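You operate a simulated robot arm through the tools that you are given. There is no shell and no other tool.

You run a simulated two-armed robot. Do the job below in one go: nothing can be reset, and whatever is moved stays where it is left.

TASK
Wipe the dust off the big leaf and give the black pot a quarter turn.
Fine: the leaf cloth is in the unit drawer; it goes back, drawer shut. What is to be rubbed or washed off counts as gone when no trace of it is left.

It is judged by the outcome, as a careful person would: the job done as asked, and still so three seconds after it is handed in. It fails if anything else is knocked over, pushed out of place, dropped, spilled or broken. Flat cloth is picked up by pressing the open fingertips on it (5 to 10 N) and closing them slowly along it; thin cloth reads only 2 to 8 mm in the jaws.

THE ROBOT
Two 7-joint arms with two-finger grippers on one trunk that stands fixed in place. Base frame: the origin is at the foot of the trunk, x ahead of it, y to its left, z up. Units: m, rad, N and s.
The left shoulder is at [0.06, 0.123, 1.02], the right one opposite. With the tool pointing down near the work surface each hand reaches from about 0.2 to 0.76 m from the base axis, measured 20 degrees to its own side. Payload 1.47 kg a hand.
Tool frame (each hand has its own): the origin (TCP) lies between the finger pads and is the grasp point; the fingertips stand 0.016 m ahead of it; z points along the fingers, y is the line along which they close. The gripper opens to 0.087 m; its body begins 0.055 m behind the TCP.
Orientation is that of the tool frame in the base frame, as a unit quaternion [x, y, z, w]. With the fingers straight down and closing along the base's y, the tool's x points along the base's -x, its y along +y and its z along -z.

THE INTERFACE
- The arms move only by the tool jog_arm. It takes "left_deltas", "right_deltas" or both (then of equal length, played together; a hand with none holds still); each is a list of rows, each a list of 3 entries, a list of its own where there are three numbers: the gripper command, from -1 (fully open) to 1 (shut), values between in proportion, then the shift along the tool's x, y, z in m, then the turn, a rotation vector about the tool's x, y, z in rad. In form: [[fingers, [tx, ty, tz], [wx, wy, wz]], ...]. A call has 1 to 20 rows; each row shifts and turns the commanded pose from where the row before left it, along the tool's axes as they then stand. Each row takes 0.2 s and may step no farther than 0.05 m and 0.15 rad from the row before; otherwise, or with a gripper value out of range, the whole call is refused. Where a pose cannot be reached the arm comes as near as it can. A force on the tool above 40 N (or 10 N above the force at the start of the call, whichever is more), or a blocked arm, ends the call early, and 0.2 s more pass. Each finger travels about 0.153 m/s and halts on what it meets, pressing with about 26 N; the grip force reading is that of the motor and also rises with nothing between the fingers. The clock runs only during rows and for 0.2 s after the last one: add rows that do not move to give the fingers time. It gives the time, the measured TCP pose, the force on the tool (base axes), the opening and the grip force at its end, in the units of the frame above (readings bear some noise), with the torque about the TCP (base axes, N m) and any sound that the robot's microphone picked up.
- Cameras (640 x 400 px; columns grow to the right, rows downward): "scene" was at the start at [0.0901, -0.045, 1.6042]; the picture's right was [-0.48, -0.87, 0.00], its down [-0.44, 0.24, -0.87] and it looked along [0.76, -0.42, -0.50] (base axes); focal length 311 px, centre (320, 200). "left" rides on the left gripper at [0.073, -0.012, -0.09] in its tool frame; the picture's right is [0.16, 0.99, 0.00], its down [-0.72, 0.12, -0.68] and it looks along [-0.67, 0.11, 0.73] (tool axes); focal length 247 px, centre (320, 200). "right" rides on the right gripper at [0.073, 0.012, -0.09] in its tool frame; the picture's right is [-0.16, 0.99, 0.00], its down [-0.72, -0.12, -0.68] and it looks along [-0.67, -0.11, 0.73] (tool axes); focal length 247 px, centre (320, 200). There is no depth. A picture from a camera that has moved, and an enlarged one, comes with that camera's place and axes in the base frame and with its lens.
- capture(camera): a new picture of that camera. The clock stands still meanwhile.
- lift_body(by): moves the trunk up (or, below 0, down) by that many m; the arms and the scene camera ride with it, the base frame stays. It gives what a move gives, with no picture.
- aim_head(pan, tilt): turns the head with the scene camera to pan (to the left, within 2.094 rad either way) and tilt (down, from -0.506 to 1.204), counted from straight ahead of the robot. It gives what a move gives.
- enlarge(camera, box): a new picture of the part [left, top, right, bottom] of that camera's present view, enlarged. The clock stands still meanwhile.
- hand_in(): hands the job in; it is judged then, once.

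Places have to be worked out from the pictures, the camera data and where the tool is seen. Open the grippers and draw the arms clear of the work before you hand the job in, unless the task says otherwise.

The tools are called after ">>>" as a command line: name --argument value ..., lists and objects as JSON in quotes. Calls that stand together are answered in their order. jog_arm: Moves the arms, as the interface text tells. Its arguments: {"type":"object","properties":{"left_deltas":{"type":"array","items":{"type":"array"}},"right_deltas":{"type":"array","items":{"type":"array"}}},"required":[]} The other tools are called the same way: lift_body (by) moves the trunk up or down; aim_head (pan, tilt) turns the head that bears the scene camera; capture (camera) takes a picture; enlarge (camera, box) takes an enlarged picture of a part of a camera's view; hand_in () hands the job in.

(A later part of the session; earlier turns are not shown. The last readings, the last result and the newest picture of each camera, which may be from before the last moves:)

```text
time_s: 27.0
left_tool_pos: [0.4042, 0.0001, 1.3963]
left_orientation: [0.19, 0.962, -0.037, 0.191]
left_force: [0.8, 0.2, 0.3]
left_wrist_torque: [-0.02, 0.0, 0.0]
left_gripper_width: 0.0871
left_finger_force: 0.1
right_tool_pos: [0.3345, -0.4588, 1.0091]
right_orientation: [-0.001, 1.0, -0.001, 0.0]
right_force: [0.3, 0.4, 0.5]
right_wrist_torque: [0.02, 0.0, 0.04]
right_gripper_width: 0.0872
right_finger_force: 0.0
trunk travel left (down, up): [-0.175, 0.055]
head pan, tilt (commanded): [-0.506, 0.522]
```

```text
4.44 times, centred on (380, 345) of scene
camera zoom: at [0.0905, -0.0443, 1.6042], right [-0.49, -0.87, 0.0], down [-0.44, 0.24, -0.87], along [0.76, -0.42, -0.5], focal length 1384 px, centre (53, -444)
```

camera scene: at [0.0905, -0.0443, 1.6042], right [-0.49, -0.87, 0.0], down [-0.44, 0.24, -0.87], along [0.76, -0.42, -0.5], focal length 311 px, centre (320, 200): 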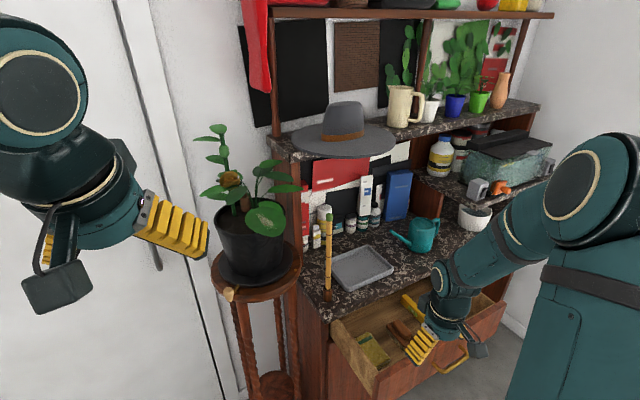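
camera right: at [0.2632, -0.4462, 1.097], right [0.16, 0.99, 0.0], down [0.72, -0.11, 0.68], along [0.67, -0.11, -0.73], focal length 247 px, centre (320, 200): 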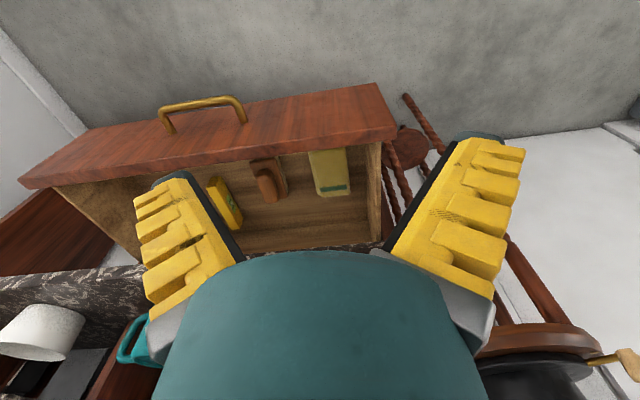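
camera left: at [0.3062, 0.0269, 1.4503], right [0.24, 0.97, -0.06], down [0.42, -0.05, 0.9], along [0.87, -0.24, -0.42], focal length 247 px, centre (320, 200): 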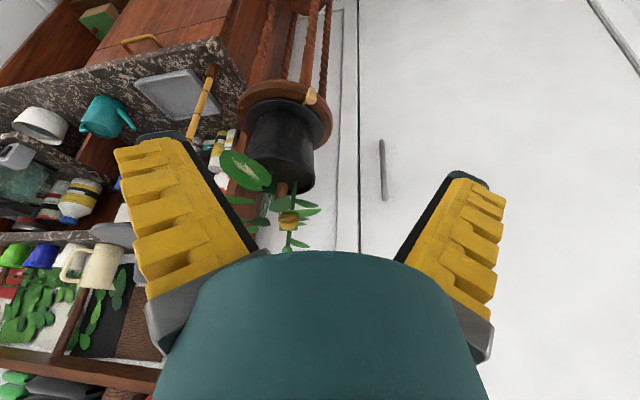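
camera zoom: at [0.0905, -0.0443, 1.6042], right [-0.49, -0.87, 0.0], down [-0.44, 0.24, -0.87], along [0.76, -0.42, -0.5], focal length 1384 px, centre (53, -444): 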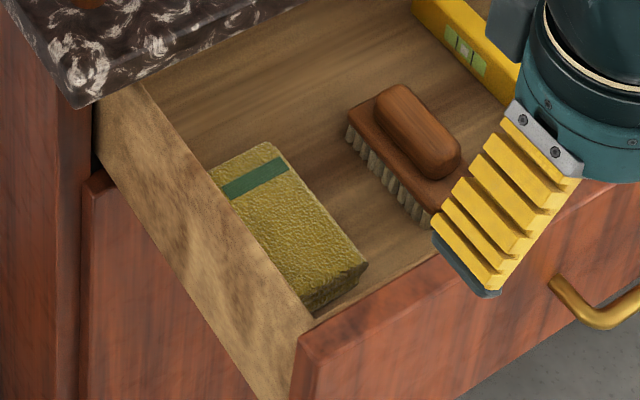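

The "cloth" is a thick pad, about 10×5.5×2.5 cm, so I can grip it across its width. I tilt the hand 30° forward (needed later for reaching the leaf flat) and move to just above the pad.

>>> jog_arm --right_deltas '[[-0.6, [0, 0, 0], [0, -0.1309, 0]], [-0.55, [0, 0, 0], [0, -0.1309, 0]], [-0.55, [0, 0, 0], [0, -0.1309, 0]], [-0.55, [0, 0, 0], [0, -0.1309, 0]], [-0.55, [-0.0105, -0.0013, 0.0386], [0, 0, 0]], [-0.55, [-0.0105, -0.0013, 0.0386], [0, 0, 0]], [-0.55, [-0.0105, -0.0013, 0.0386], [0, 0, 0]], [-0.55, [-0.0105, -0.0013, 0.0386], [0, 0, 0]], [-0.55, [-0.0105, -0.0013, 0.0386], [0, 0, 0]], [-0.55, [-0.0105, -0.0013, 0.0386], [0, 0, 0]], [-0.55, [0, 0, 0], [0, 0, 0]]]'

>>> capture --camera "right"

>>> enlarge --camera "scene" --box '[320, 270, 460, 390]'

```text
time_s: 29.4
left_tool_pos: [0.4036, -0.0009, 1.3967]
left_orientation: [0.19, 0.962, -0.038, 0.19]
left_force: [-0.1, 0.0, -0.2]
left_wrist_torque: [0.0, 0.0, 0.02]
left_gripper_width: 0.087
left_finger_force: 0.0
right_tool_pos: [0.4994, -0.4715, 0.8401]
right_orientation: [-0.001, 0.966, 0.0, 0.259]
right_force: [-0.3, 0.7, 0.0]
right_wrist_torque: [-0.02, 0.0, -0.02]
right_gripper_width: 0.071
right_finger_force: 2.7
trunk travel left (down, up): [-0.175, 0.055]
head pan, tilt (commanded): [-0.506, 0.522]
```

```text
taken
camera right: at [0.393, -0.4575, 0.8793], right [0.14, 0.99, 0.08], down [0.29, -0.11, 0.95], along [0.95, -0.11, -0.3], focal length 247 px, centre (320, 200)
```

right: 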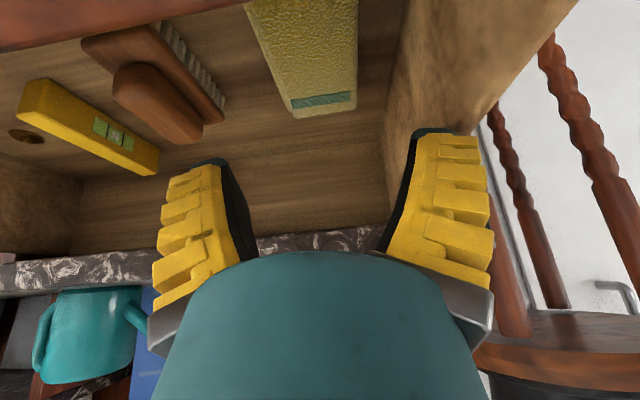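

```text
3.33 times, centred on (390, 330) of scene
camera zoom: at [0.0889, -0.0448, 1.6043], right [-0.48, -0.87, 0.0], down [-0.44, 0.24, -0.87], along [0.76, -0.42, -0.5], focal length 1038 px, centre (87, -233)
```

zoom: 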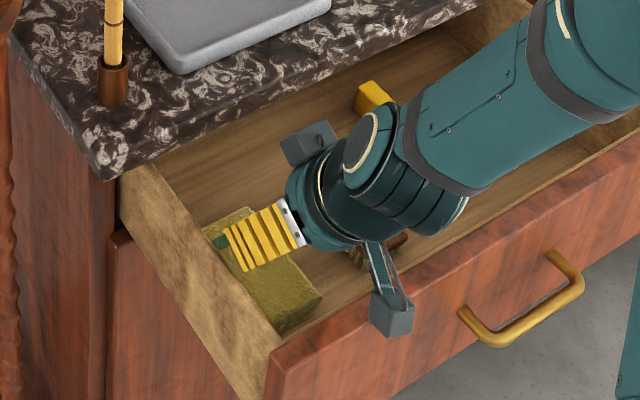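

The wrist camera housing would hit the drawer's front panel (inner face ≈x 0.428, top ≈0.828) if I descended tilted. I return to vertical and test in free air whether a vertical hand can reach the leaf's height at the same radius from the shoulder.

>>> jog_arm --right_deltas '[[-0.55, [0, 0, 0], [0, 0.1309, 0]], [-0.55, [0, 0, 0], [0, 0.1309, 0]], [-0.55, [0, 0, 0], [0, 0.1309, 0]], [-0.55, [0, 0, 0], [0, 0.1309, 0]], [-0.55, [-0.0031, -0.0049, -0.0445], [0, 0, 0]], [-0.55, [-0.0031, -0.0049, -0.0445], [0, 0, 0]], [-0.55, [-0.0031, -0.0049, -0.0445], [0, 0, 0]], [-0.55, [-0.0031, -0.0049, -0.0445], [0, 0, 0]], [-0.55, [-0.0031, -0.0049, -0.0445], [0, 0, 0]], [-0.55, [-0.0031, -0.0049, -0.0445], [0, 0, 0]], [-0.55, [-0.0031, -0.0049, -0.0445], [0, 0, 0]], [-0.55, [-0.0031, -0.0049, -0.0445], [0, 0, 0]], [-0.55, [-0.0031, -0.0049, -0.0445], [0, 0, 0]], [-0.55, [0, 0, 0], [0, 0, 0]]]'

>>> capture --camera "scene"

>>> capture --camera "right"

```text
time_s: 32.4
left_tool_pos: [0.4037, -0.0013, 1.3961]
left_orientation: [0.191, 0.962, -0.038, 0.19]
left_force: [0.7, 0.4, -0.1]
left_wrist_torque: [0.01, -0.02, 0.01]
left_gripper_width: 0.0871
left_finger_force: 0.0
right_tool_pos: [0.5288, -0.5175, 1.2399]
right_orientation: [-0.001, 1.0, 0.0, -0.001]
right_force: [0.0, 0.0, -0.4]
right_wrist_torque: [0.0, -0.03, 0.05]
right_gripper_width: 0.0711
right_finger_force: 2.5
trunk travel left (down, up): [-0.175, 0.055]
head pan, tilt (commanded): [-0.506, 0.522]
```

```text
taken
camera scene: at [0.0903, -0.0451, 1.6041], right [-0.48, -0.87, 0.0], down [-0.44, 0.24, -0.87], along [0.76, -0.42, -0.5], focal length 311 px, centre (320, 200)
```

scene: 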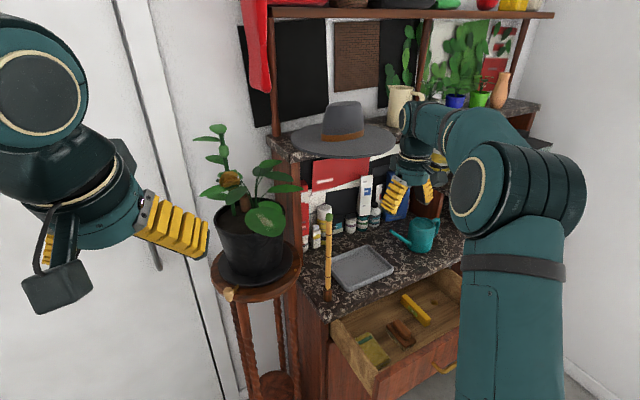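

```text
taken
camera right: at [0.4589, -0.5031, 1.3288], right [0.16, 0.99, 0.0], down [0.72, -0.12, 0.68], along [0.67, -0.11, -0.73], focal length 247 px, centre (320, 200)
```

right: 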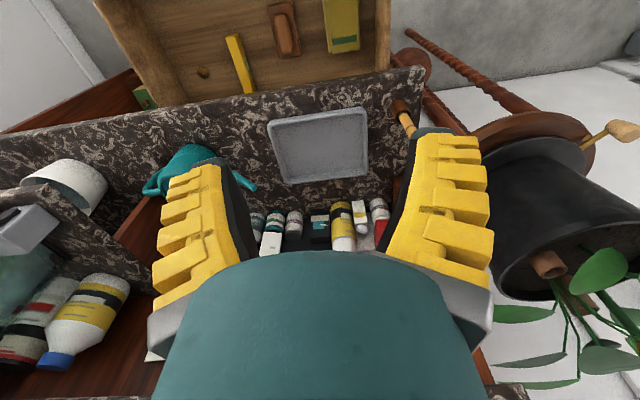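

A vertical hand reaches that height and radius, so a plain straight-down grasp of the pad will work for the leaf. I go back down above the pad centre (0.525,-0.468).

>>> jog_arm --right_deltas '[[-0.55, [0.0005, 0.0062, 0.0475], [0, 0, 0]], [-0.55, [0.0005, 0.0062, 0.0475], [0, 0, 0]], [-0.55, [0.0005, 0.0062, 0.0475], [0, 0, 0]], [-0.55, [0.0005, 0.0062, 0.0475], [0, 0, 0]], [-0.55, [0.0005, 0.0062, 0.0475], [0, 0, 0]], [-0.55, [0.0005, 0.0062, 0.0475], [0, 0, 0]], [-0.55, [0.0005, 0.0062, 0.0475], [0, 0, 0]], [-0.55, [0.0005, 0.0062, 0.0475], [0, 0, 0]], [-0.55, [0, 0, 0], [0, 0, 0]]]'

>>> capture --camera "right"

>>> enlarge --camera "scene" --box '[320, 270, 460, 390]'

```text
time_s: 34.4
left_tool_pos: [0.4032, -0.0003, 1.3971]
left_orientation: [0.19, 0.962, -0.038, 0.191]
left_force: [-0.6, 0.2, 0.0]
left_wrist_torque: [-0.01, -0.01, -0.04]
left_gripper_width: 0.0868
left_finger_force: 0.0
right_tool_pos: [0.5247, -0.4654, 0.8588]
right_orientation: [0.0, 1.0, 0.0, -0.001]
right_force: [-0.3, 1.0, 0.2]
right_wrist_torque: [-0.04, -0.03, 0.0]
right_gripper_width: 0.0713
right_finger_force: 2.2
trunk travel left (down, up): [-0.175, 0.055]
head pan, tilt (commanded): [-0.506, 0.522]
```

```text
taken
camera right: at [0.4535, -0.4519, 0.9477], right [0.16, 0.99, 0.0], down [0.72, -0.11, 0.68], along [0.67, -0.11, -0.73], focal length 247 px, centre (320, 200)
```

right: 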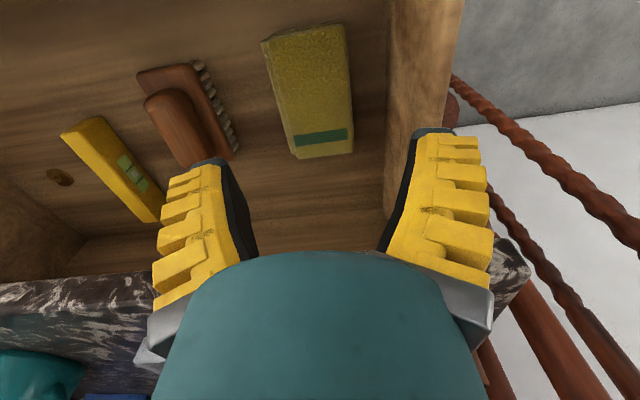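

```text
3.33 times, centred on (390, 330) of scene
camera zoom: at [0.0894, -0.0445, 1.6043], right [-0.48, -0.87, 0.0], down [-0.44, 0.24, -0.87], along [0.76, -0.42, -0.5], focal length 1038 px, centre (87, -233)
```

zoom: 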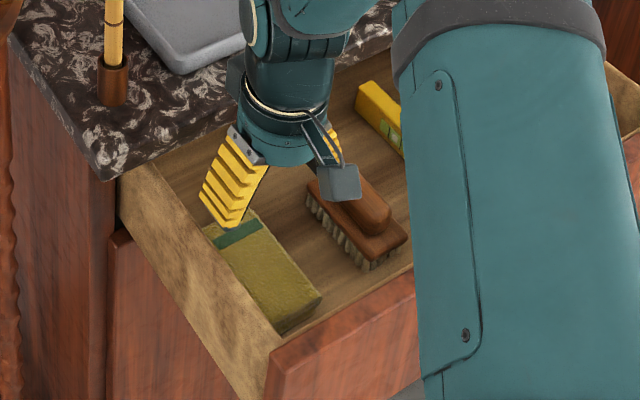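

The pad is centred between the fingers (top face ≈ x 0.48–0.572, y −0.4415 to −0.496). I descend straight to z≈0.775 and check force and side view.

>>> jog_arm --right_deltas '[[-0.55, [0, -0.003, 0.025], [0, 0, 0]], [-0.55, [0, 0, 0.025], [0, 0, 0]], [-0.55, [0, 0, 0.02], [0, 0, 0]], [-0.55, [0, 0, 0.014], [0, 0, 0]], [-0.55, [0, 0, 0], [0, 0, 0]]]'

>>> capture --camera "right"

>>> enlarge --camera "scene" --box '[330, 290, 430, 380]'

```text
time_s: 35.2
left_tool_pos: [0.406, -0.0004, 1.3961]
left_orientation: [0.19, 0.962, -0.038, 0.19]
left_force: [1.3, 0.1, 0.1]
left_wrist_torque: [-0.03, 0.02, -0.03]
left_gripper_width: 0.0869
left_finger_force: 0.1
right_tool_pos: [0.5299, -0.4751, 0.802]
right_orientation: [0.001, 1.0, -0.005, 0.002]
right_force: [0.4, -0.2, -0.3]
right_wrist_torque: [0.0, 0.03, 0.02]
right_gripper_width: 0.0709
right_finger_force: 2.4
trunk travel left (down, up): [-0.175, 0.055]
head pan, tilt (commanded): [-0.506, 0.522]
stopped in row 3 (right hand): the force on the tool passed its limit at 53 N (the readings are from after the stop); the commanded pose is now the measured one
```

```text
taken
camera right: at [0.4582, -0.4603, 0.89], right [0.16, 0.99, -0.01], down [0.72, -0.11, 0.69], along [0.68, -0.12, -0.73], focal length 247 px, centre (320, 200)
```

right: 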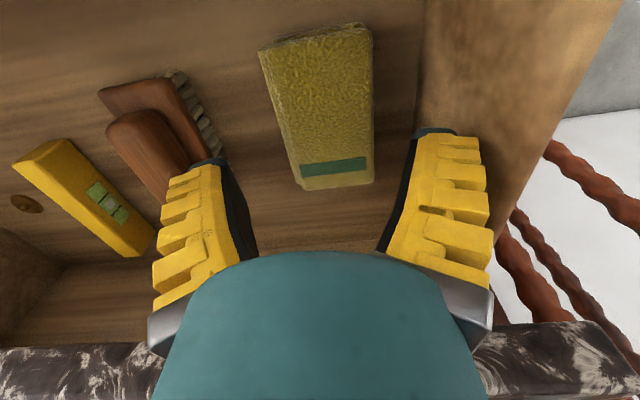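

```text
4.44 times, centred on (380, 335) of scene
camera zoom: at [0.0919, -0.0449, 1.6038], right [-0.48, -0.87, 0.0], down [-0.44, 0.24, -0.87], along [0.76, -0.42, -0.5], focal length 1384 px, centre (53, -400)
```

zoom: 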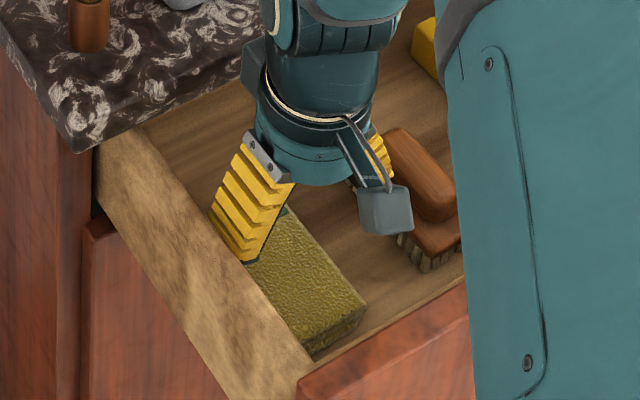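

Something stopped the descent at z≈0.80 – most likely the left finger's outer side on the top of the drawer's side wall; the contents look unmoved. I back up 2 cm, narrow the fingers to ~6.2 cm, recentre on the pad (y −0.470) and look before descending again.

>>> jog_arm --right_deltas '[[-0.55, [0.002, 0.0025, -0.015], [0, 0, 0]], [-0.315, [0.002, 0.0025, -0.01], [0, 0, 0]], [-0.315, [0, 0, 0], [0, 0, 0]], [-0.315, [0, 0, 0], [0, 0, 0]]]'

>>> capture --camera "right"

>>> enlarge --camera "scene" --box '[330, 290, 430, 380]'

```text
time_s: 36.2
left_tool_pos: [0.4037, -0.0009, 1.3964]
left_orientation: [0.19, 0.962, -0.037, 0.191]
left_force: [0.3, -0.4, 0.2]
left_wrist_torque: [0.0, 0.03, -0.02]
left_gripper_width: 0.087
left_finger_force: 0.0
right_tool_pos: [0.5263, -0.4694, 0.8297]
right_orientation: [0.001, 1.0, -0.006, 0.004]
right_force: [0.5, -0.8, -0.2]
right_wrist_torque: [0.07, -0.01, -0.05]
right_gripper_width: 0.0618
right_finger_force: 4.0
trunk travel left (down, up): [-0.175, 0.055]
head pan, tilt (commanded): [-0.506, 0.522]
```

```text
taken
camera right: at [0.4533, -0.4561, 0.9165], right [0.16, 0.99, -0.01], down [0.72, -0.11, 0.69], along [0.68, -0.12, -0.73], focal length 247 px, centre (320, 200)
```

right: 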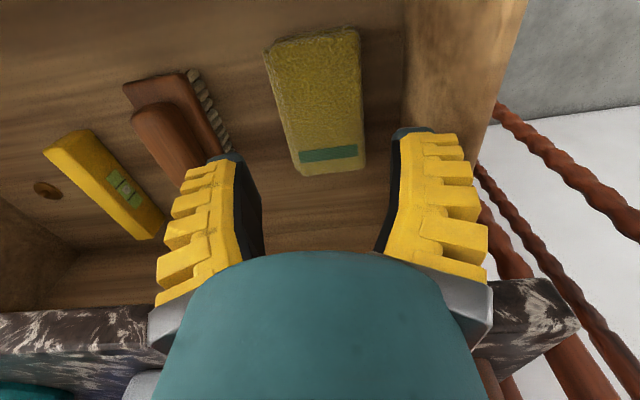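

```text
4.44 times, centred on (380, 335) of scene
camera zoom: at [0.0902, -0.0449, 1.6042], right [-0.48, -0.87, 0.0], down [-0.44, 0.24, -0.87], along [0.76, -0.42, -0.5], focal length 1384 px, centre (53, -400)
```

zoom: 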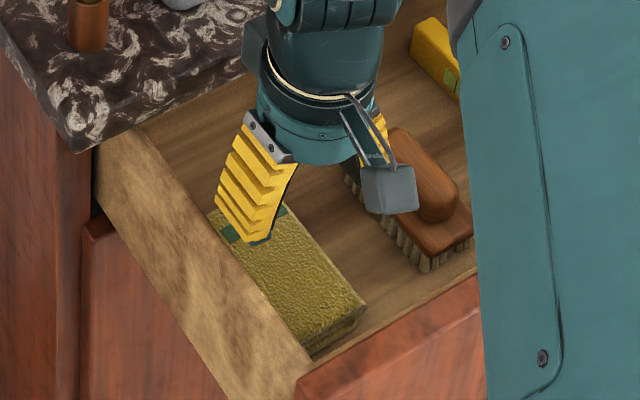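

Fingers are at 6.2 cm around the pad line, with the wall about 8 mm outside the left finger. I descend in 5 mm steps to about z 0.785.

>>> jog_arm --right_deltas '[[-0.315, [0, -0.001, 0.005], [0, 0, 0]], [-0.315, [0, 0, 0.005], [0, 0, 0]], [-0.315, [0, 0, 0.005], [0, 0, 0]], [-0.315, [0, 0, 0.005], [0, 0, 0]], [-0.315, [0, 0, 0.005], [0, 0, 0]], [-0.315, [0, 0, 0.005], [0, 0, 0]], [-0.315, [0, 0, 0.005], [0, 0, 0]], [-0.315, [0, 0, 0.005], [0, 0, 0]], [-0.315, [0, 0, 0.005], [0, 0, 0]]]'

>>> capture --camera "right"

>>> enlarge --camera "scene" --box '[330, 290, 430, 380]'

```text
time_s: 38.2
left_tool_pos: [0.4059, 0.0003, 1.3964]
left_orientation: [0.19, 0.962, -0.038, 0.19]
left_force: [0.8, 0.9, 0.0]
left_wrist_torque: [0.03, 0.01, -0.03]
left_gripper_width: 0.0868
left_finger_force: 0.1
right_tool_pos: [0.5255, -0.4714, 0.783]
right_orientation: [0.002, 1.0, -0.006, 0.003]
right_force: [0.4, 0.0, 0.1]
right_wrist_torque: [-0.02, -0.02, 0.03]
right_gripper_width: 0.0621
right_finger_force: 3.5
trunk travel left (down, up): [-0.175, 0.055]
head pan, tilt (commanded): [-0.506, 0.522]
```

```text
taken
camera right: at [0.4527, -0.4562, 0.8702], right [0.16, 0.99, -0.01], down [0.72, -0.11, 0.69], along [0.68, -0.12, -0.73], focal length 247 px, centre (320, 200)
```

right: 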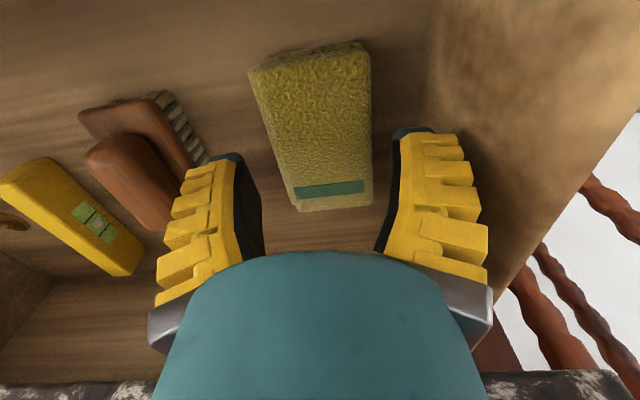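

```text
4.44 times, centred on (380, 335) of scene
camera zoom: at [0.0902, -0.0451, 1.6042], right [-0.48, -0.87, 0.0], down [-0.44, 0.24, -0.87], along [0.76, -0.42, -0.5], focal length 1384 px, centre (53, -400)
```

zoom: 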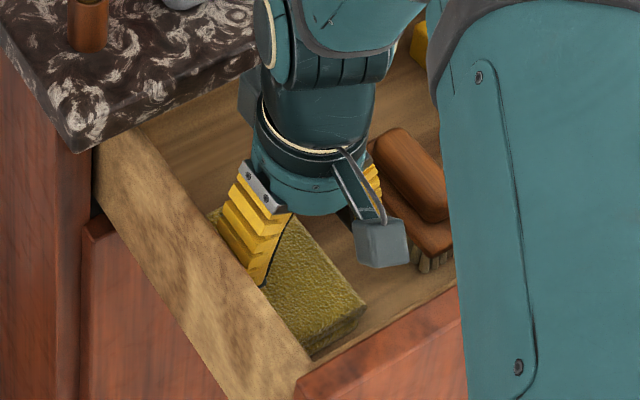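

No contact now; the fingers are inside the drawer around the pad. Pad centre appears 3–4 mm to the left of the tool axis, so I shift +3 mm in y and go down to about z 0.763.

>>> jog_arm --right_deltas '[[-0.315, [0, 0.0035, 0.0], [0, 0, 0]], [-0.315, [0, 0, 0.005], [0, 0, 0]], [-0.315, [0, 0, 0.005], [0, 0, 0]], [-0.315, [0, 0, 0.005], [0, 0, 0]], [-0.315, [0, 0, 0.005], [0, 0, 0]]]'

>>> capture --camera "right"

>>> enlarge --camera "scene" --box '[330, 290, 430, 380]'

```text
time_s: 39.4
left_tool_pos: [0.4051, -0.0003, 1.3964]
left_orientation: [0.19, 0.962, -0.037, 0.191]
left_force: [-0.7, -0.2, 0.1]
left_wrist_torque: [0.01, -0.02, 0.01]
left_gripper_width: 0.0869
left_finger_force: 0.1
right_tool_pos: [0.5246, -0.4697, 0.7631]
right_orientation: [0.002, 1.0, -0.006, 0.004]
right_force: [-0.3, -0.7, 0.0]
right_wrist_torque: [0.01, -0.05, 0.01]
right_gripper_width: 0.0621
right_finger_force: 3.4
trunk travel left (down, up): [-0.175, 0.055]
head pan, tilt (commanded): [-0.506, 0.522]
```

```text
taken
camera right: at [0.453, -0.4536, 0.8508], right [0.16, 0.99, -0.01], down [0.72, -0.11, 0.69], along [0.68, -0.12, -0.73], focal length 247 px, centre (320, 200)
```

right: 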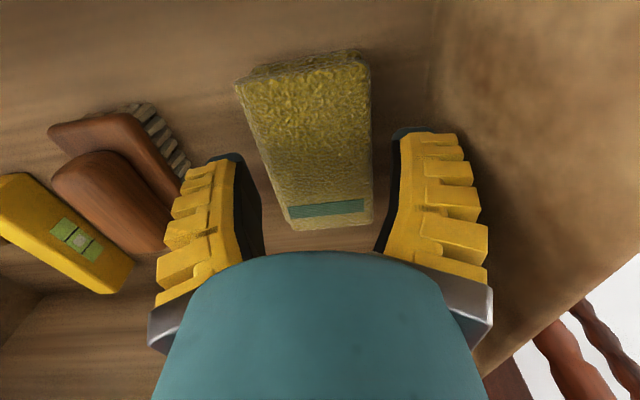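

```text
4.44 times, centred on (380, 335) of scene
camera zoom: at [0.0902, -0.045, 1.6042], right [-0.48, -0.87, 0.0], down [-0.44, 0.24, -0.87], along [0.76, -0.42, -0.5], focal length 1384 px, centre (53, -400)
```

zoom: 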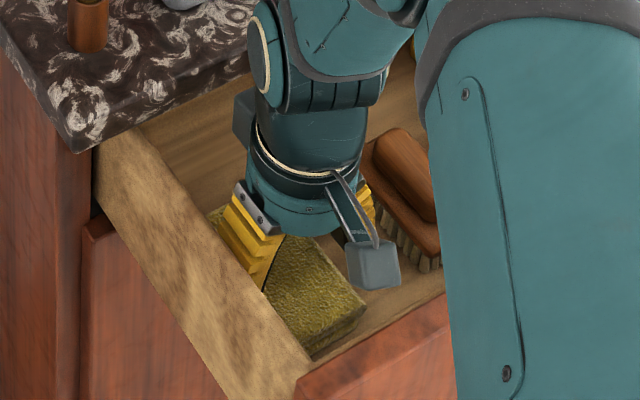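

The view suggests the pad's top is lower than assumed (≈0.742), at about the fingertips now. I go down another 1.5 cm in small steps.

>>> jog_arm --right_deltas '[[-0.315, [0, 0, 0.005], [0, 0, 0]], [-0.315, [0, 0, 0.005], [0, 0, 0]], [-0.315, [0, 0, 0.005], [0, 0, 0]]]'

>>> capture --camera "right"

>>> enlarge --camera "scene" --box '[330, 290, 430, 380]'

```text
time_s: 40.2
left_tool_pos: [0.4041, -0.0009, 1.3963]
left_orientation: [0.19, 0.962, -0.038, 0.19]
left_force: [-0.6, 0.1, -0.3]
left_wrist_torque: [0.0, 0.0, 0.02]
left_gripper_width: 0.0869
left_finger_force: 0.1
right_tool_pos: [0.526, -0.4678, 0.7478]
right_orientation: [0.002, 1.0, -0.006, 0.003]
right_force: [-0.7, -0.6, -0.6]
right_wrist_torque: [-0.05, 0.02, 0.03]
right_gripper_width: 0.0621
right_finger_force: 4.1
trunk travel left (down, up): [-0.175, 0.055]
head pan, tilt (commanded): [-0.506, 0.522]
```

```text
taken
camera right: at [0.4537, -0.4537, 0.8356], right [0.16, 0.99, -0.01], down [0.72, -0.11, 0.69], along [0.68, -0.12, -0.73], focal length 247 px, centre (320, 200)
```

right: 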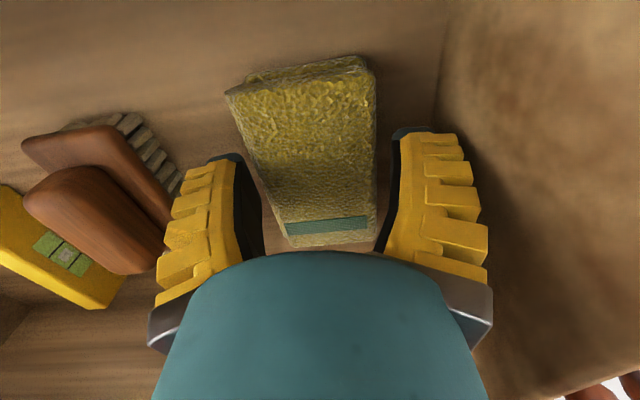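

```text
4.44 times, centred on (380, 335) of scene
camera zoom: at [0.0903, -0.0451, 1.6042], right [-0.48, -0.87, 0.0], down [-0.44, 0.24, -0.87], along [0.76, -0.42, -0.5], focal length 1384 px, centre (53, -400)
```

zoom: 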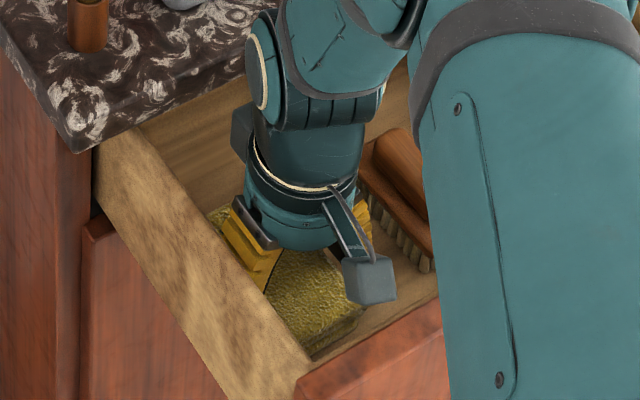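

Still free; the pad's top now sits between the fingers. I probe another 8 mm down for the drawer floor.

>>> jog_arm --right_deltas '[[-0.315, [0, 0, 0.004], [0, 0, 0]], [-0.315, [0, 0, 0.004], [0, 0, 0]], [-0.315, [0, 0, 0.0], [0, 0, 0]]]'

```text
time_s: 41.0
left_tool_pos: [0.4036, -0.0002, 1.3959]
left_orientation: [0.191, 0.962, -0.038, 0.191]
left_force: [0.4, 1.2, 0.1]
left_wrist_torque: [0.0, -0.03, 0.07]
left_gripper_width: 0.0869
left_finger_force: 0.1
right_tool_pos: [0.5263, -0.4693, 0.739]
right_orientation: [0.002, 1.0, -0.006, 0.004]
right_force: [0.1, 0.5, 0.5]
right_wrist_torque: [0.0, 0.01, 0.0]
right_gripper_width: 0.0618
right_finger_force: 3.6
trunk travel left (down, up): [-0.175, 0.055]
head pan, tilt (commanded): [-0.506, 0.522]
```

No floor contact yet (tips at ≈0.723). I look at where the pad and fingertips stand now.

>>> enlarge --camera "right" --box '[200, 40, 440, 270]'

>>> enlarge --camera "scene" --box '[350, 310, 420, 380]'

```text
1.74 times, centred on (320, 155) of right
camera zoom: at [0.4538, -0.4544, 0.8272], right [0.16, 0.99, -0.01], down [0.72, -0.11, 0.69], along [0.68, -0.12, -0.73], focal length 430 px, centre (320, 278)
```

zoom: 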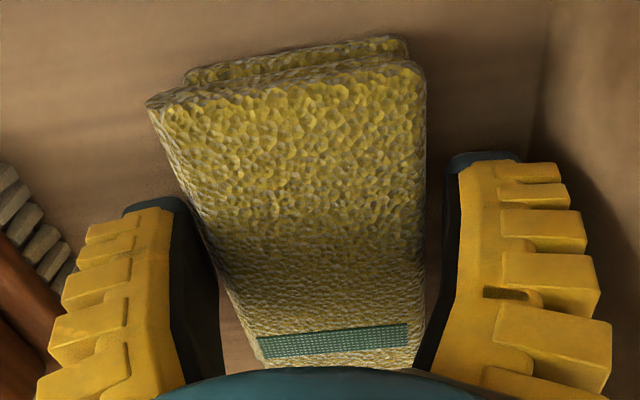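

```text
5.71 times, centred on (385, 345) of scene
camera zoom: at [0.0902, -0.045, 1.6042], right [-0.48, -0.87, 0.0], down [-0.44, 0.24, -0.87], along [0.76, -0.42, -0.5], focal length 1779 px, centre (-51, -629)
```

zoom: 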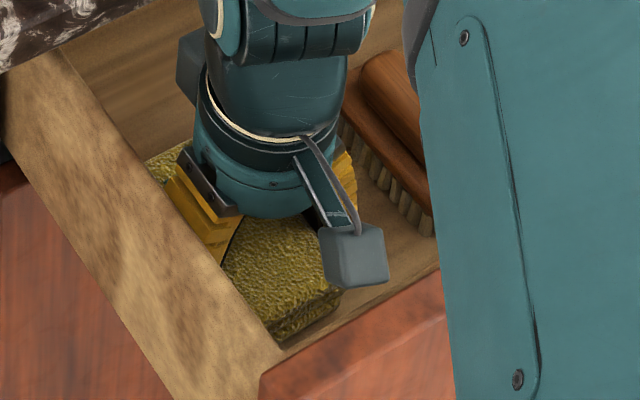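

The cloth's top is about 2 cm above the fingertips, so the grip depth is good. I close the fingers slowly.

>>> jog_arm --right_deltas '[[-0.2, [0, 0, 0], [0, 0, 0]], [-0.1, [0, 0, 0], [0, 0, 0]], [0.1, [0, 0, 0], [0, 0, 0]], [0.4, [0, 0, 0], [0, 0, 0]], [0.7, [0, 0, 0], [0, 0, 0]], [1, [0, 0, 0], [0, 0, 0]], [1, [0, 0, 0], [0, 0, 0]], [1, [0, 0, 0], [0, 0, 0]]]'

>>> capture --camera "right"

```text
time_s: 42.8
left_tool_pos: [0.4038, -0.0008, 1.3961]
left_orientation: [0.19, 0.962, -0.037, 0.191]
left_force: [0.2, -0.3, 0.1]
left_wrist_torque: [0.03, 0.01, -0.02]
left_gripper_width: 0.0869
left_finger_force: 0.0
right_tool_pos: [0.5258, -0.4693, 0.7404]
right_orientation: [0.001, 1.0, -0.006, 0.005]
right_force: [2.4, -0.9, 8.1]
right_wrist_torque: [-0.05, -0.03, 0.02]
right_gripper_width: 0.0547
right_finger_force: 25.9
trunk travel left (down, up): [-0.175, 0.055]
head pan, tilt (commanded): [-0.506, 0.522]
```

```text
taken
camera right: at [0.4537, -0.4543, 0.8277], right [0.16, 0.99, -0.01], down [0.72, -0.11, 0.69], along [0.68, -0.12, -0.73], focal length 247 px, centre (320, 200)
```

right: 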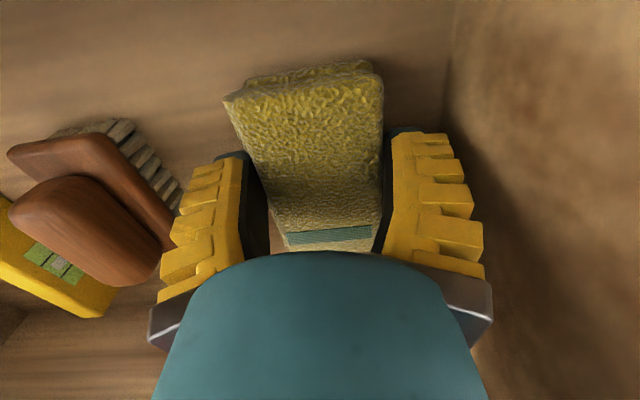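

Cloth is held (5.5 cm wide, 26 N) but an 8 N upward push suggests the tips touch the floor, i.e. are flush with the cloth's underside. I open, raise 7 mm and regrip so that the cloth's face stands proud of the fingertips.

>>> jog_arm --right_deltas '[[-0.315, [0, 0, 0], [0, 0, 0]], [-0.315, [0, 0, 0], [0, 0, 0]], [-0.315, [0, 0, -0.004], [0, 0, 0]], [-0.315, [0, 0, -0.003], [0, 0, 0]], [-0.1, [0, 0, 0], [0, 0, 0]], [0.3, [0, 0, 0], [0, 0, 0]], [0.7, [0, 0, 0], [0, 0, 0]], [1, [0, 0, 0], [0, 0, 0]], [1, [0, 0, 0], [0, 0, 0]], [1, [0, 0, 0], [0, 0, 0]]]'

>>> capture --camera "right"

```text
time_s: 45.0
left_tool_pos: [0.403, 0.0002, 1.3968]
left_orientation: [0.191, 0.962, -0.037, 0.19]
left_force: [-0.3, 0.2, 0.0]
left_wrist_torque: [-0.05, 0.0, 0.03]
left_gripper_width: 0.0872
left_finger_force: 0.1
right_tool_pos: [0.5266, -0.4698, 0.7487]
right_orientation: [0.002, 1.0, -0.007, 0.005]
right_force: [1.0, 0.7, 18.6]
right_wrist_torque: [-0.06, -0.03, -0.01]
right_gripper_width: 0.0439
right_finger_force: 26.4
trunk travel left (down, up): [-0.175, 0.055]
head pan, tilt (commanded): [-0.506, 0.522]
```

```text
taken
camera right: at [0.4541, -0.4544, 0.8358], right [0.16, 0.99, -0.01], down [0.72, -0.11, 0.69], along [0.68, -0.12, -0.72], focal length 247 px, centre (320, 200)
```

right: 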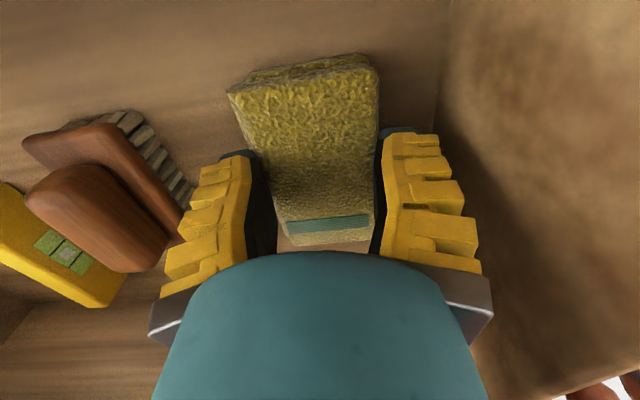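

The fingers now only squeeze the cloth's rounded upper edges (18.6 N upward), so this is too high. I open and go lower, probing for the floor in small steps.

>>> jog_arm --right_deltas '[[-0.315, [0, 0, 0], [0, 0, 0]], [-0.315, [0, 0, 0], [0, 0, 0]], [-0.315, [0, 0, 0.004], [0, 0, 0]], [-0.315, [0, 0, 0.004], [0, 0, 0]], [-0.315, [0, 0, 0.004], [0, 0, 0]], [-0.315, [0, 0, 0.002], [0, 0, 0]], [-0.315, [0, 0, 0], [0, 0, 0]]]'

```text
time_s: 46.6
left_tool_pos: [0.4039, -0.0002, 1.3957]
left_orientation: [0.191, 0.962, -0.038, 0.19]
left_force: [-0.3, 0.4, 0.5]
left_wrist_torque: [-0.02, 0.01, 0.02]
left_gripper_width: 0.0871
left_finger_force: 0.1
right_tool_pos: [0.5253, -0.4701, 0.7334]
right_orientation: [0.002, 1.0, -0.006, 0.003]
right_force: [-0.3, 0.6, 0.2]
right_wrist_torque: [0.0, -0.03, -0.01]
right_gripper_width: 0.0619
right_finger_force: 3.9
trunk travel left (down, up): [-0.175, 0.055]
head pan, tilt (commanded): [-0.506, 0.522]
```

No floor yet at tips ≈0.717. I continue another 8 mm carefully.

>>> jog_arm --right_deltas '[[-0.315, [0, 0, 0.003], [0, 0, 0]], [-0.315, [0, 0, 0.003], [0, 0, 0]], [-0.315, [0, 0, 0.002], [0, 0, 0]], [-0.315, [0, 0, 0], [0, 0, 0]]]'

>>> capture --camera "right"

>>> enlarge --camera "scene" --box '[350, 310, 420, 380]'

```text
time_s: 47.6
left_tool_pos: [0.404, 0.0008, 1.3969]
left_orientation: [0.191, 0.962, -0.037, 0.191]
left_force: [0.0, 0.7, -0.6]
left_wrist_torque: [0.0, -0.01, -0.02]
left_gripper_width: 0.0869
left_finger_force: 0.0
right_tool_pos: [0.5261, -0.469, 0.7255]
right_orientation: [0.001, 1.0, -0.006, 0.004]
right_force: [1.8, -1.4, 3.7]
right_wrist_torque: [0.1, 0.58, 0.06]
right_gripper_width: 0.0623
right_finger_force: 3.6
trunk travel left (down, up): [-0.175, 0.055]
head pan, tilt (commanded): [-0.506, 0.522]
```

```text
taken
camera right: at [0.454, -0.4548, 0.8132], right [0.16, 0.99, -0.01], down [0.72, -0.11, 0.69], along [0.68, -0.12, -0.73], focal length 247 px, centre (320, 200)
```

right: 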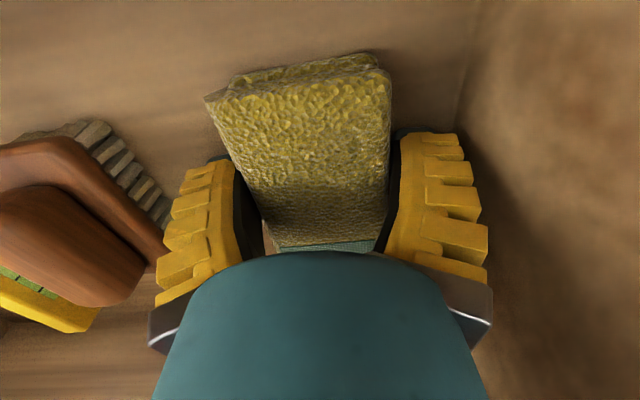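

```text
5.71 times, centred on (385, 345) of scene
camera zoom: at [0.0899, -0.0447, 1.6042], right [-0.48, -0.87, 0.0], down [-0.44, 0.24, -0.87], along [0.76, -0.42, -0.5], focal length 1779 px, centre (-51, -629)
```

zoom: 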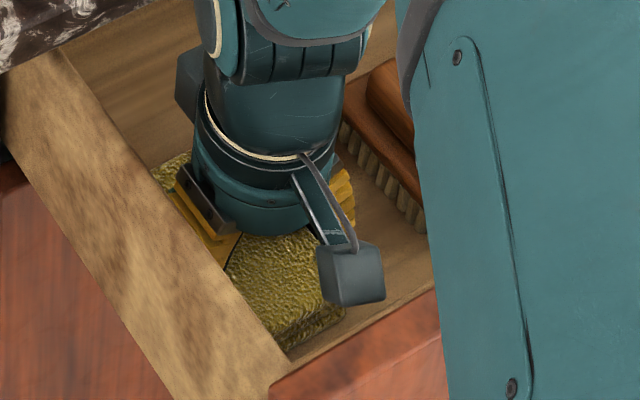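

Light contact now (3.7 N with a torque matching the camera housing near the front panel), so I don't go lower. I rise 5 mm and close slowly here.

>>> jog_arm --right_deltas '[[-0.315, [0, 0, -0.005], [0, 0, 0]], [-0.1, [0, 0, 0], [0, 0, 0]], [0.1, [0, 0, 0], [0, 0, 0]], [0.4, [0, 0, 0], [0, 0, 0]], [0.7, [0, 0, 0], [0, 0, 0]], [1, [0, 0, 0], [0, 0, 0]], [1, [0, 0, 0], [0, 0, 0]], [1, [0, 0, 0], [0, 0, 0]]]'

>>> capture --camera "right"

```text
time_s: 49.4
left_tool_pos: [0.4031, 0.0003, 1.3965]
left_orientation: [0.19, 0.962, -0.038, 0.191]
left_force: [-0.2, 0.4, 0.3]
left_wrist_torque: [0.01, 0.01, 0.01]
left_gripper_width: 0.0871
left_finger_force: 0.0
right_tool_pos: [0.5245, -0.469, 0.7318]
right_orientation: [0.002, 1.0, -0.006, 0.003]
right_force: [0.5, 0.4, 0.7]
right_wrist_torque: [0.02, -0.01, -0.04]
right_gripper_width: 0.0613
right_finger_force: 26.0
trunk travel left (down, up): [-0.175, 0.055]
head pan, tilt (commanded): [-0.506, 0.522]
```

```text
taken
camera right: at [0.4534, -0.4549, 0.8181], right [0.16, 0.99, -0.01], down [0.72, -0.11, 0.69], along [0.68, -0.12, -0.73], focal length 247 px, centre (320, 200)
```

right: 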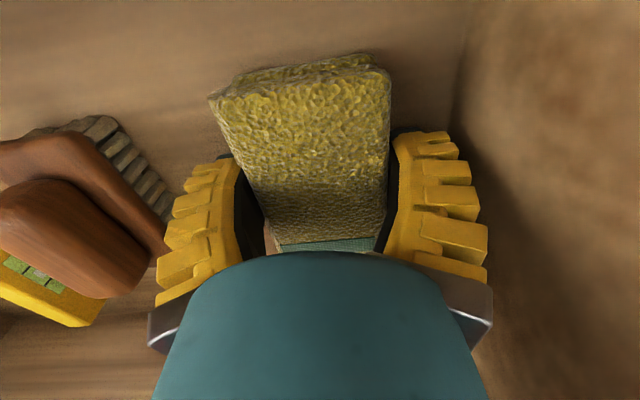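

A clean grip: 6.1 cm wide with no wedging force. I lift straight up out of the drawer and check.

>>> jog_arm --right_deltas '[[1, [0, 0, -0.01], [0, 0, 0]], [1, [0, 0, -0.015], [0, 0, 0]], [1, [0, 0, -0.02], [0, 0, 0]], [1, [0, 0, -0.025], [0, 0, 0]], [1, [0, 0, -0.03], [0, 0, 0]], [1, [0, 0, -0.03], [0, 0, 0]], [1, [0, 0, -0.03], [0, 0, 0]], [1, [0, 0, -0.03], [0, 0, 0]], [1, [0, 0, 0], [0, 0, 0]]]'

>>> capture --camera "right"

>>> enlarge --camera "scene" --box '[320, 230, 460, 370]'

```text
time_s: 51.4
left_tool_pos: [0.4045, -0.0011, 1.3964]
left_orientation: [0.19, 0.963, -0.038, 0.19]
left_force: [0.3, 0.8, -0.4]
left_wrist_torque: [0.0, 0.02, 0.0]
left_gripper_width: 0.0871
left_finger_force: 0.1
right_tool_pos: [0.5238, -0.4668, 0.9209]
right_orientation: [0.001, 1.0, -0.007, 0.003]
right_force: [-0.5, 0.0, -0.7]
right_wrist_torque: [0.01, -0.03, -0.01]
right_gripper_width: 0.0613
right_finger_force: 26.0
trunk travel left (down, up): [-0.175, 0.055]
head pan, tilt (commanded): [-0.506, 0.522]
```

```text
taken
camera right: at [0.4514, -0.4528, 1.0084], right [0.16, 0.99, -0.01], down [0.72, -0.11, 0.69], along [0.68, -0.12, -0.73], focal length 247 px, centre (320, 200)
```

right: 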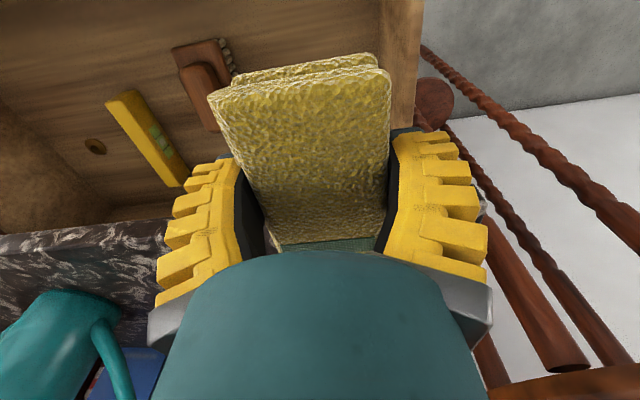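

```text
2.86 times, centred on (390, 300) of scene
camera zoom: at [0.0906, -0.0455, 1.6041], right [-0.48, -0.87, 0.0], down [-0.44, 0.24, -0.87], along [0.76, -0.42, -0.5], focal length 890 px, centre (120, -86)
```

zoom: 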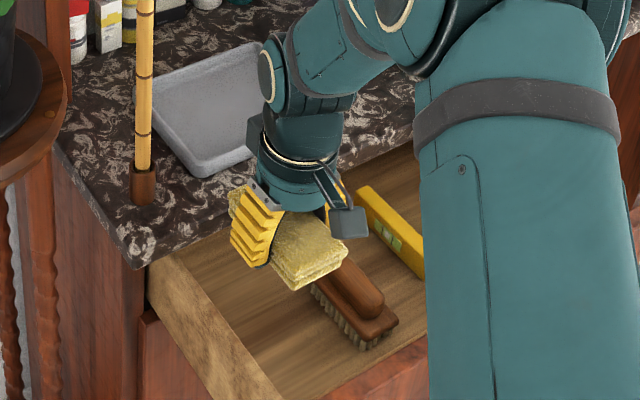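

The cloth is out and held securely. Before going to the plant I check the space above the big leaf with the left camera.

>>> enlarge --camera "left" --box '[200, 120, 340, 260]'

>>> enlarge --camera "scene" --box '[190, 115, 310, 245]'

```text
2.86 times, centred on (270, 190) of left
camera zoom: at [0.3058, 0.0269, 1.4505], right [0.24, 0.97, -0.06], down [0.42, -0.05, 0.9], along [0.87, -0.24, -0.42], focal length 706 px, centre (463, 229)
```

zoom: 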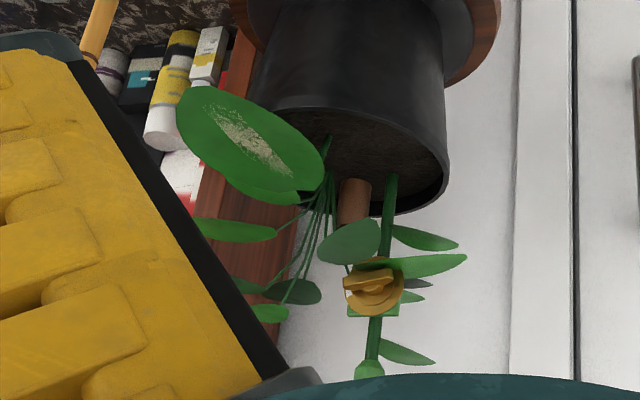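

```text
3.08 times, centred on (250, 180) of scene
camera zoom: at [0.0906, -0.0455, 1.6041], right [-0.48, -0.87, 0.0], down [-0.44, 0.24, -0.87], along [0.76, -0.42, -0.5], focal length 958 px, centre (535, 262)
```

zoom: 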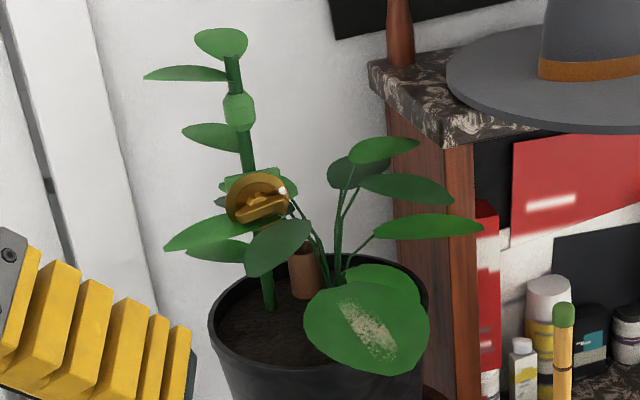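

Triangulation shows a low right-hand leaf reaching towards the bamboo rod, so the pot should later be turned counter-clockwise (knob front-left → front-right). Now I turn the left camera to face the dusty leaf so I can watch the wiping.

>>> jog_arm --left_deltas '[[-1, [0, 0, 0], [0.0557, 0, 0.1355]], [-1, [0, 0, 0], [0.0557, 0, 0.1355]], [-1, [0, 0, 0], [0.0557, 0, 0.1355]], [-1, [0, 0, 0], [0, 0, 0]]]'

>>> capture --camera "left"

>>> enlarge --camera "left" --box '[240, 90, 400, 250]'

```text
time_s: 52.4
left_tool_pos: [0.4038, 0.0006, 1.397]
left_orientation: [0.396, 0.897, -0.079, 0.177]
left_force: [-0.5, 0.5, 0.6]
left_wrist_torque: [0.01, -0.01, 0.01]
left_gripper_width: 0.0868
left_finger_force: 0.0
right_tool_pos: [0.522, -0.4677, 0.9219]
right_orientation: [0.002, 1.0, -0.006, 0.004]
right_force: [0.8, 0.7, -0.4]
right_wrist_torque: [0.01, 0.01, -0.02]
right_gripper_width: 0.0613
right_finger_force: 26.3
trunk travel left (down, up): [-0.175, 0.055]
head pan, tilt (commanded): [-0.506, 0.522]
```

```text
taken
camera left: at [0.3266, 0.067, 1.4511], right [0.63, 0.77, -0.06], down [0.36, -0.22, 0.9], along [0.69, -0.59, -0.42], focal length 247 px, centre (320, 200)
```

left: 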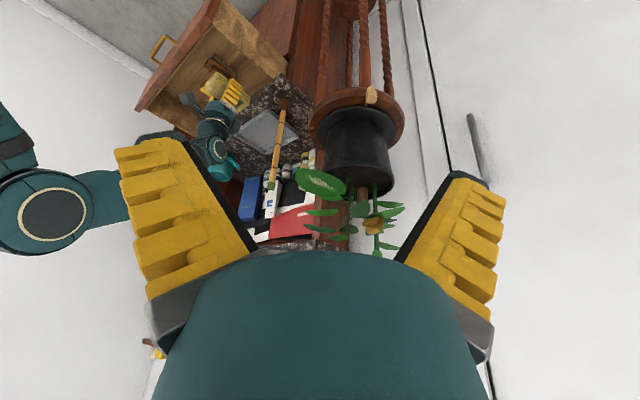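

```text
2.50 times, centred on (320, 170) of left
camera zoom: at [0.3266, 0.067, 1.4511], right [0.63, 0.77, -0.06], down [0.36, -0.22, 0.9], along [0.69, -0.59, -0.42], focal length 617 px, centre (320, 275)
```

zoom: 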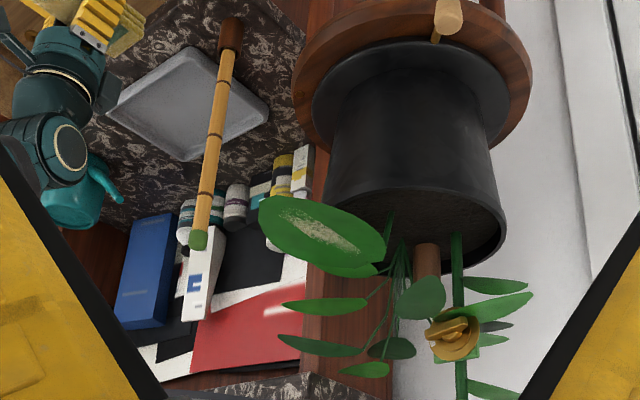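

Dust strip confirmed from (0.698,-0.214) to (0.614,-0.220) at z≈1.213, leaf nearly level. I raise the cloth straight up to z≈1.36 (clear of the rod) and bring it over to in front of the leaf.

>>> jog_arm --right_deltas '[[1, [0, 0, -0.0487], [0, 0, 0]], [1, [0, 0, -0.0487], [0, 0, 0]], [1, [0, 0, -0.0487], [0, 0, 0]], [1, [0, 0, -0.0487], [0, 0, 0]], [1, [0, 0, -0.0487], [0, 0, 0]], [1, [0, 0, -0.0487], [0, 0, 0]], [1, [0, 0, -0.0487], [0, 0, 0]], [1, [0, 0, -0.0487], [0, 0, 0]], [1, [0, 0, -0.0487], [0, 0, 0]], [1, [-0.008, 0.0417, 0], [0, 0, 0]], [1, [-0.008, 0.0417, 0], [0, 0, 0]], [1, [-0.008, 0.0417, 0], [0, 0, 0]], [1, [-0.008, 0.0417, 0], [0, 0, 0]], [1, [-0.008, 0.0417, 0], [0, 0, 0]], [1, [-0.008, 0.0417, 0], [0, 0, 0]], [1, [0, 0, 0], [0, 0, 0]]]'

>>> capture --camera "left"

>>> capture --camera "scene"

>>> capture --camera "right"

```text
time_s: 55.8
left_tool_pos: [0.4043, -0.0012, 1.3971]
left_orientation: [0.396, 0.898, -0.078, 0.177]
left_force: [0.2, 0.0, 0.3]
left_wrist_torque: [0.07, 0.03, -0.02]
left_gripper_width: 0.0868
left_finger_force: 0.1
right_tool_pos: [0.5698, -0.2084, 1.3559]
right_orientation: [0.002, 1.0, -0.007, 0.003]
right_force: [0.1, -0.6, -0.2]
right_wrist_torque: [0.02, 0.02, 0.01]
right_gripper_width: 0.0613
right_finger_force: 26.3
trunk travel left (down, up): [-0.175, 0.055]
head pan, tilt (commanded): [-0.506, 0.522]
```

```text
taken
camera left: at [0.3266, 0.0659, 1.4511], right [0.63, 0.77, -0.06], down [0.36, -0.23, 0.9], along [0.69, -0.59, -0.42], focal length 247 px, centre (320, 200)
```

left: 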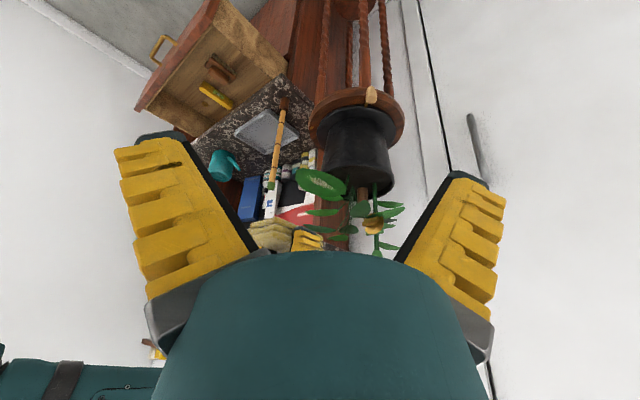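

```text
taken
camera scene: at [0.0902, -0.0462, 1.6041], right [-0.48, -0.87, 0.0], down [-0.44, 0.24, -0.87], along [0.76, -0.42, -0.5], focal length 311 px, centre (320, 200)
```

scene: 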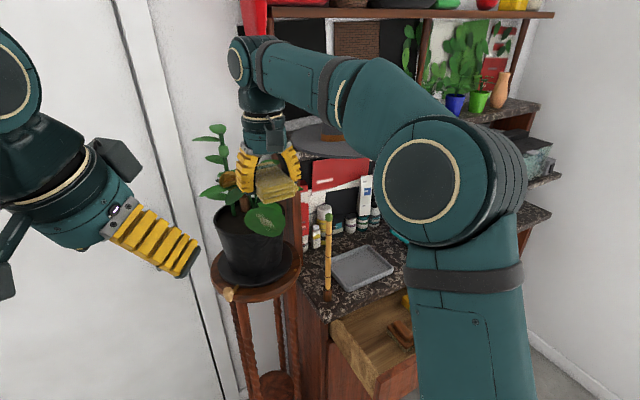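

```text
taken
camera right: at [0.4991, -0.1939, 1.444], right [0.16, 0.99, -0.01], down [0.72, -0.11, 0.69], along [0.68, -0.12, -0.73], focal length 247 px, centre (320, 200)
```

right: 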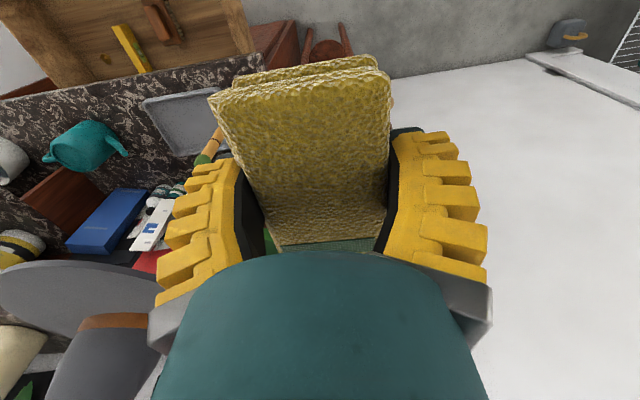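

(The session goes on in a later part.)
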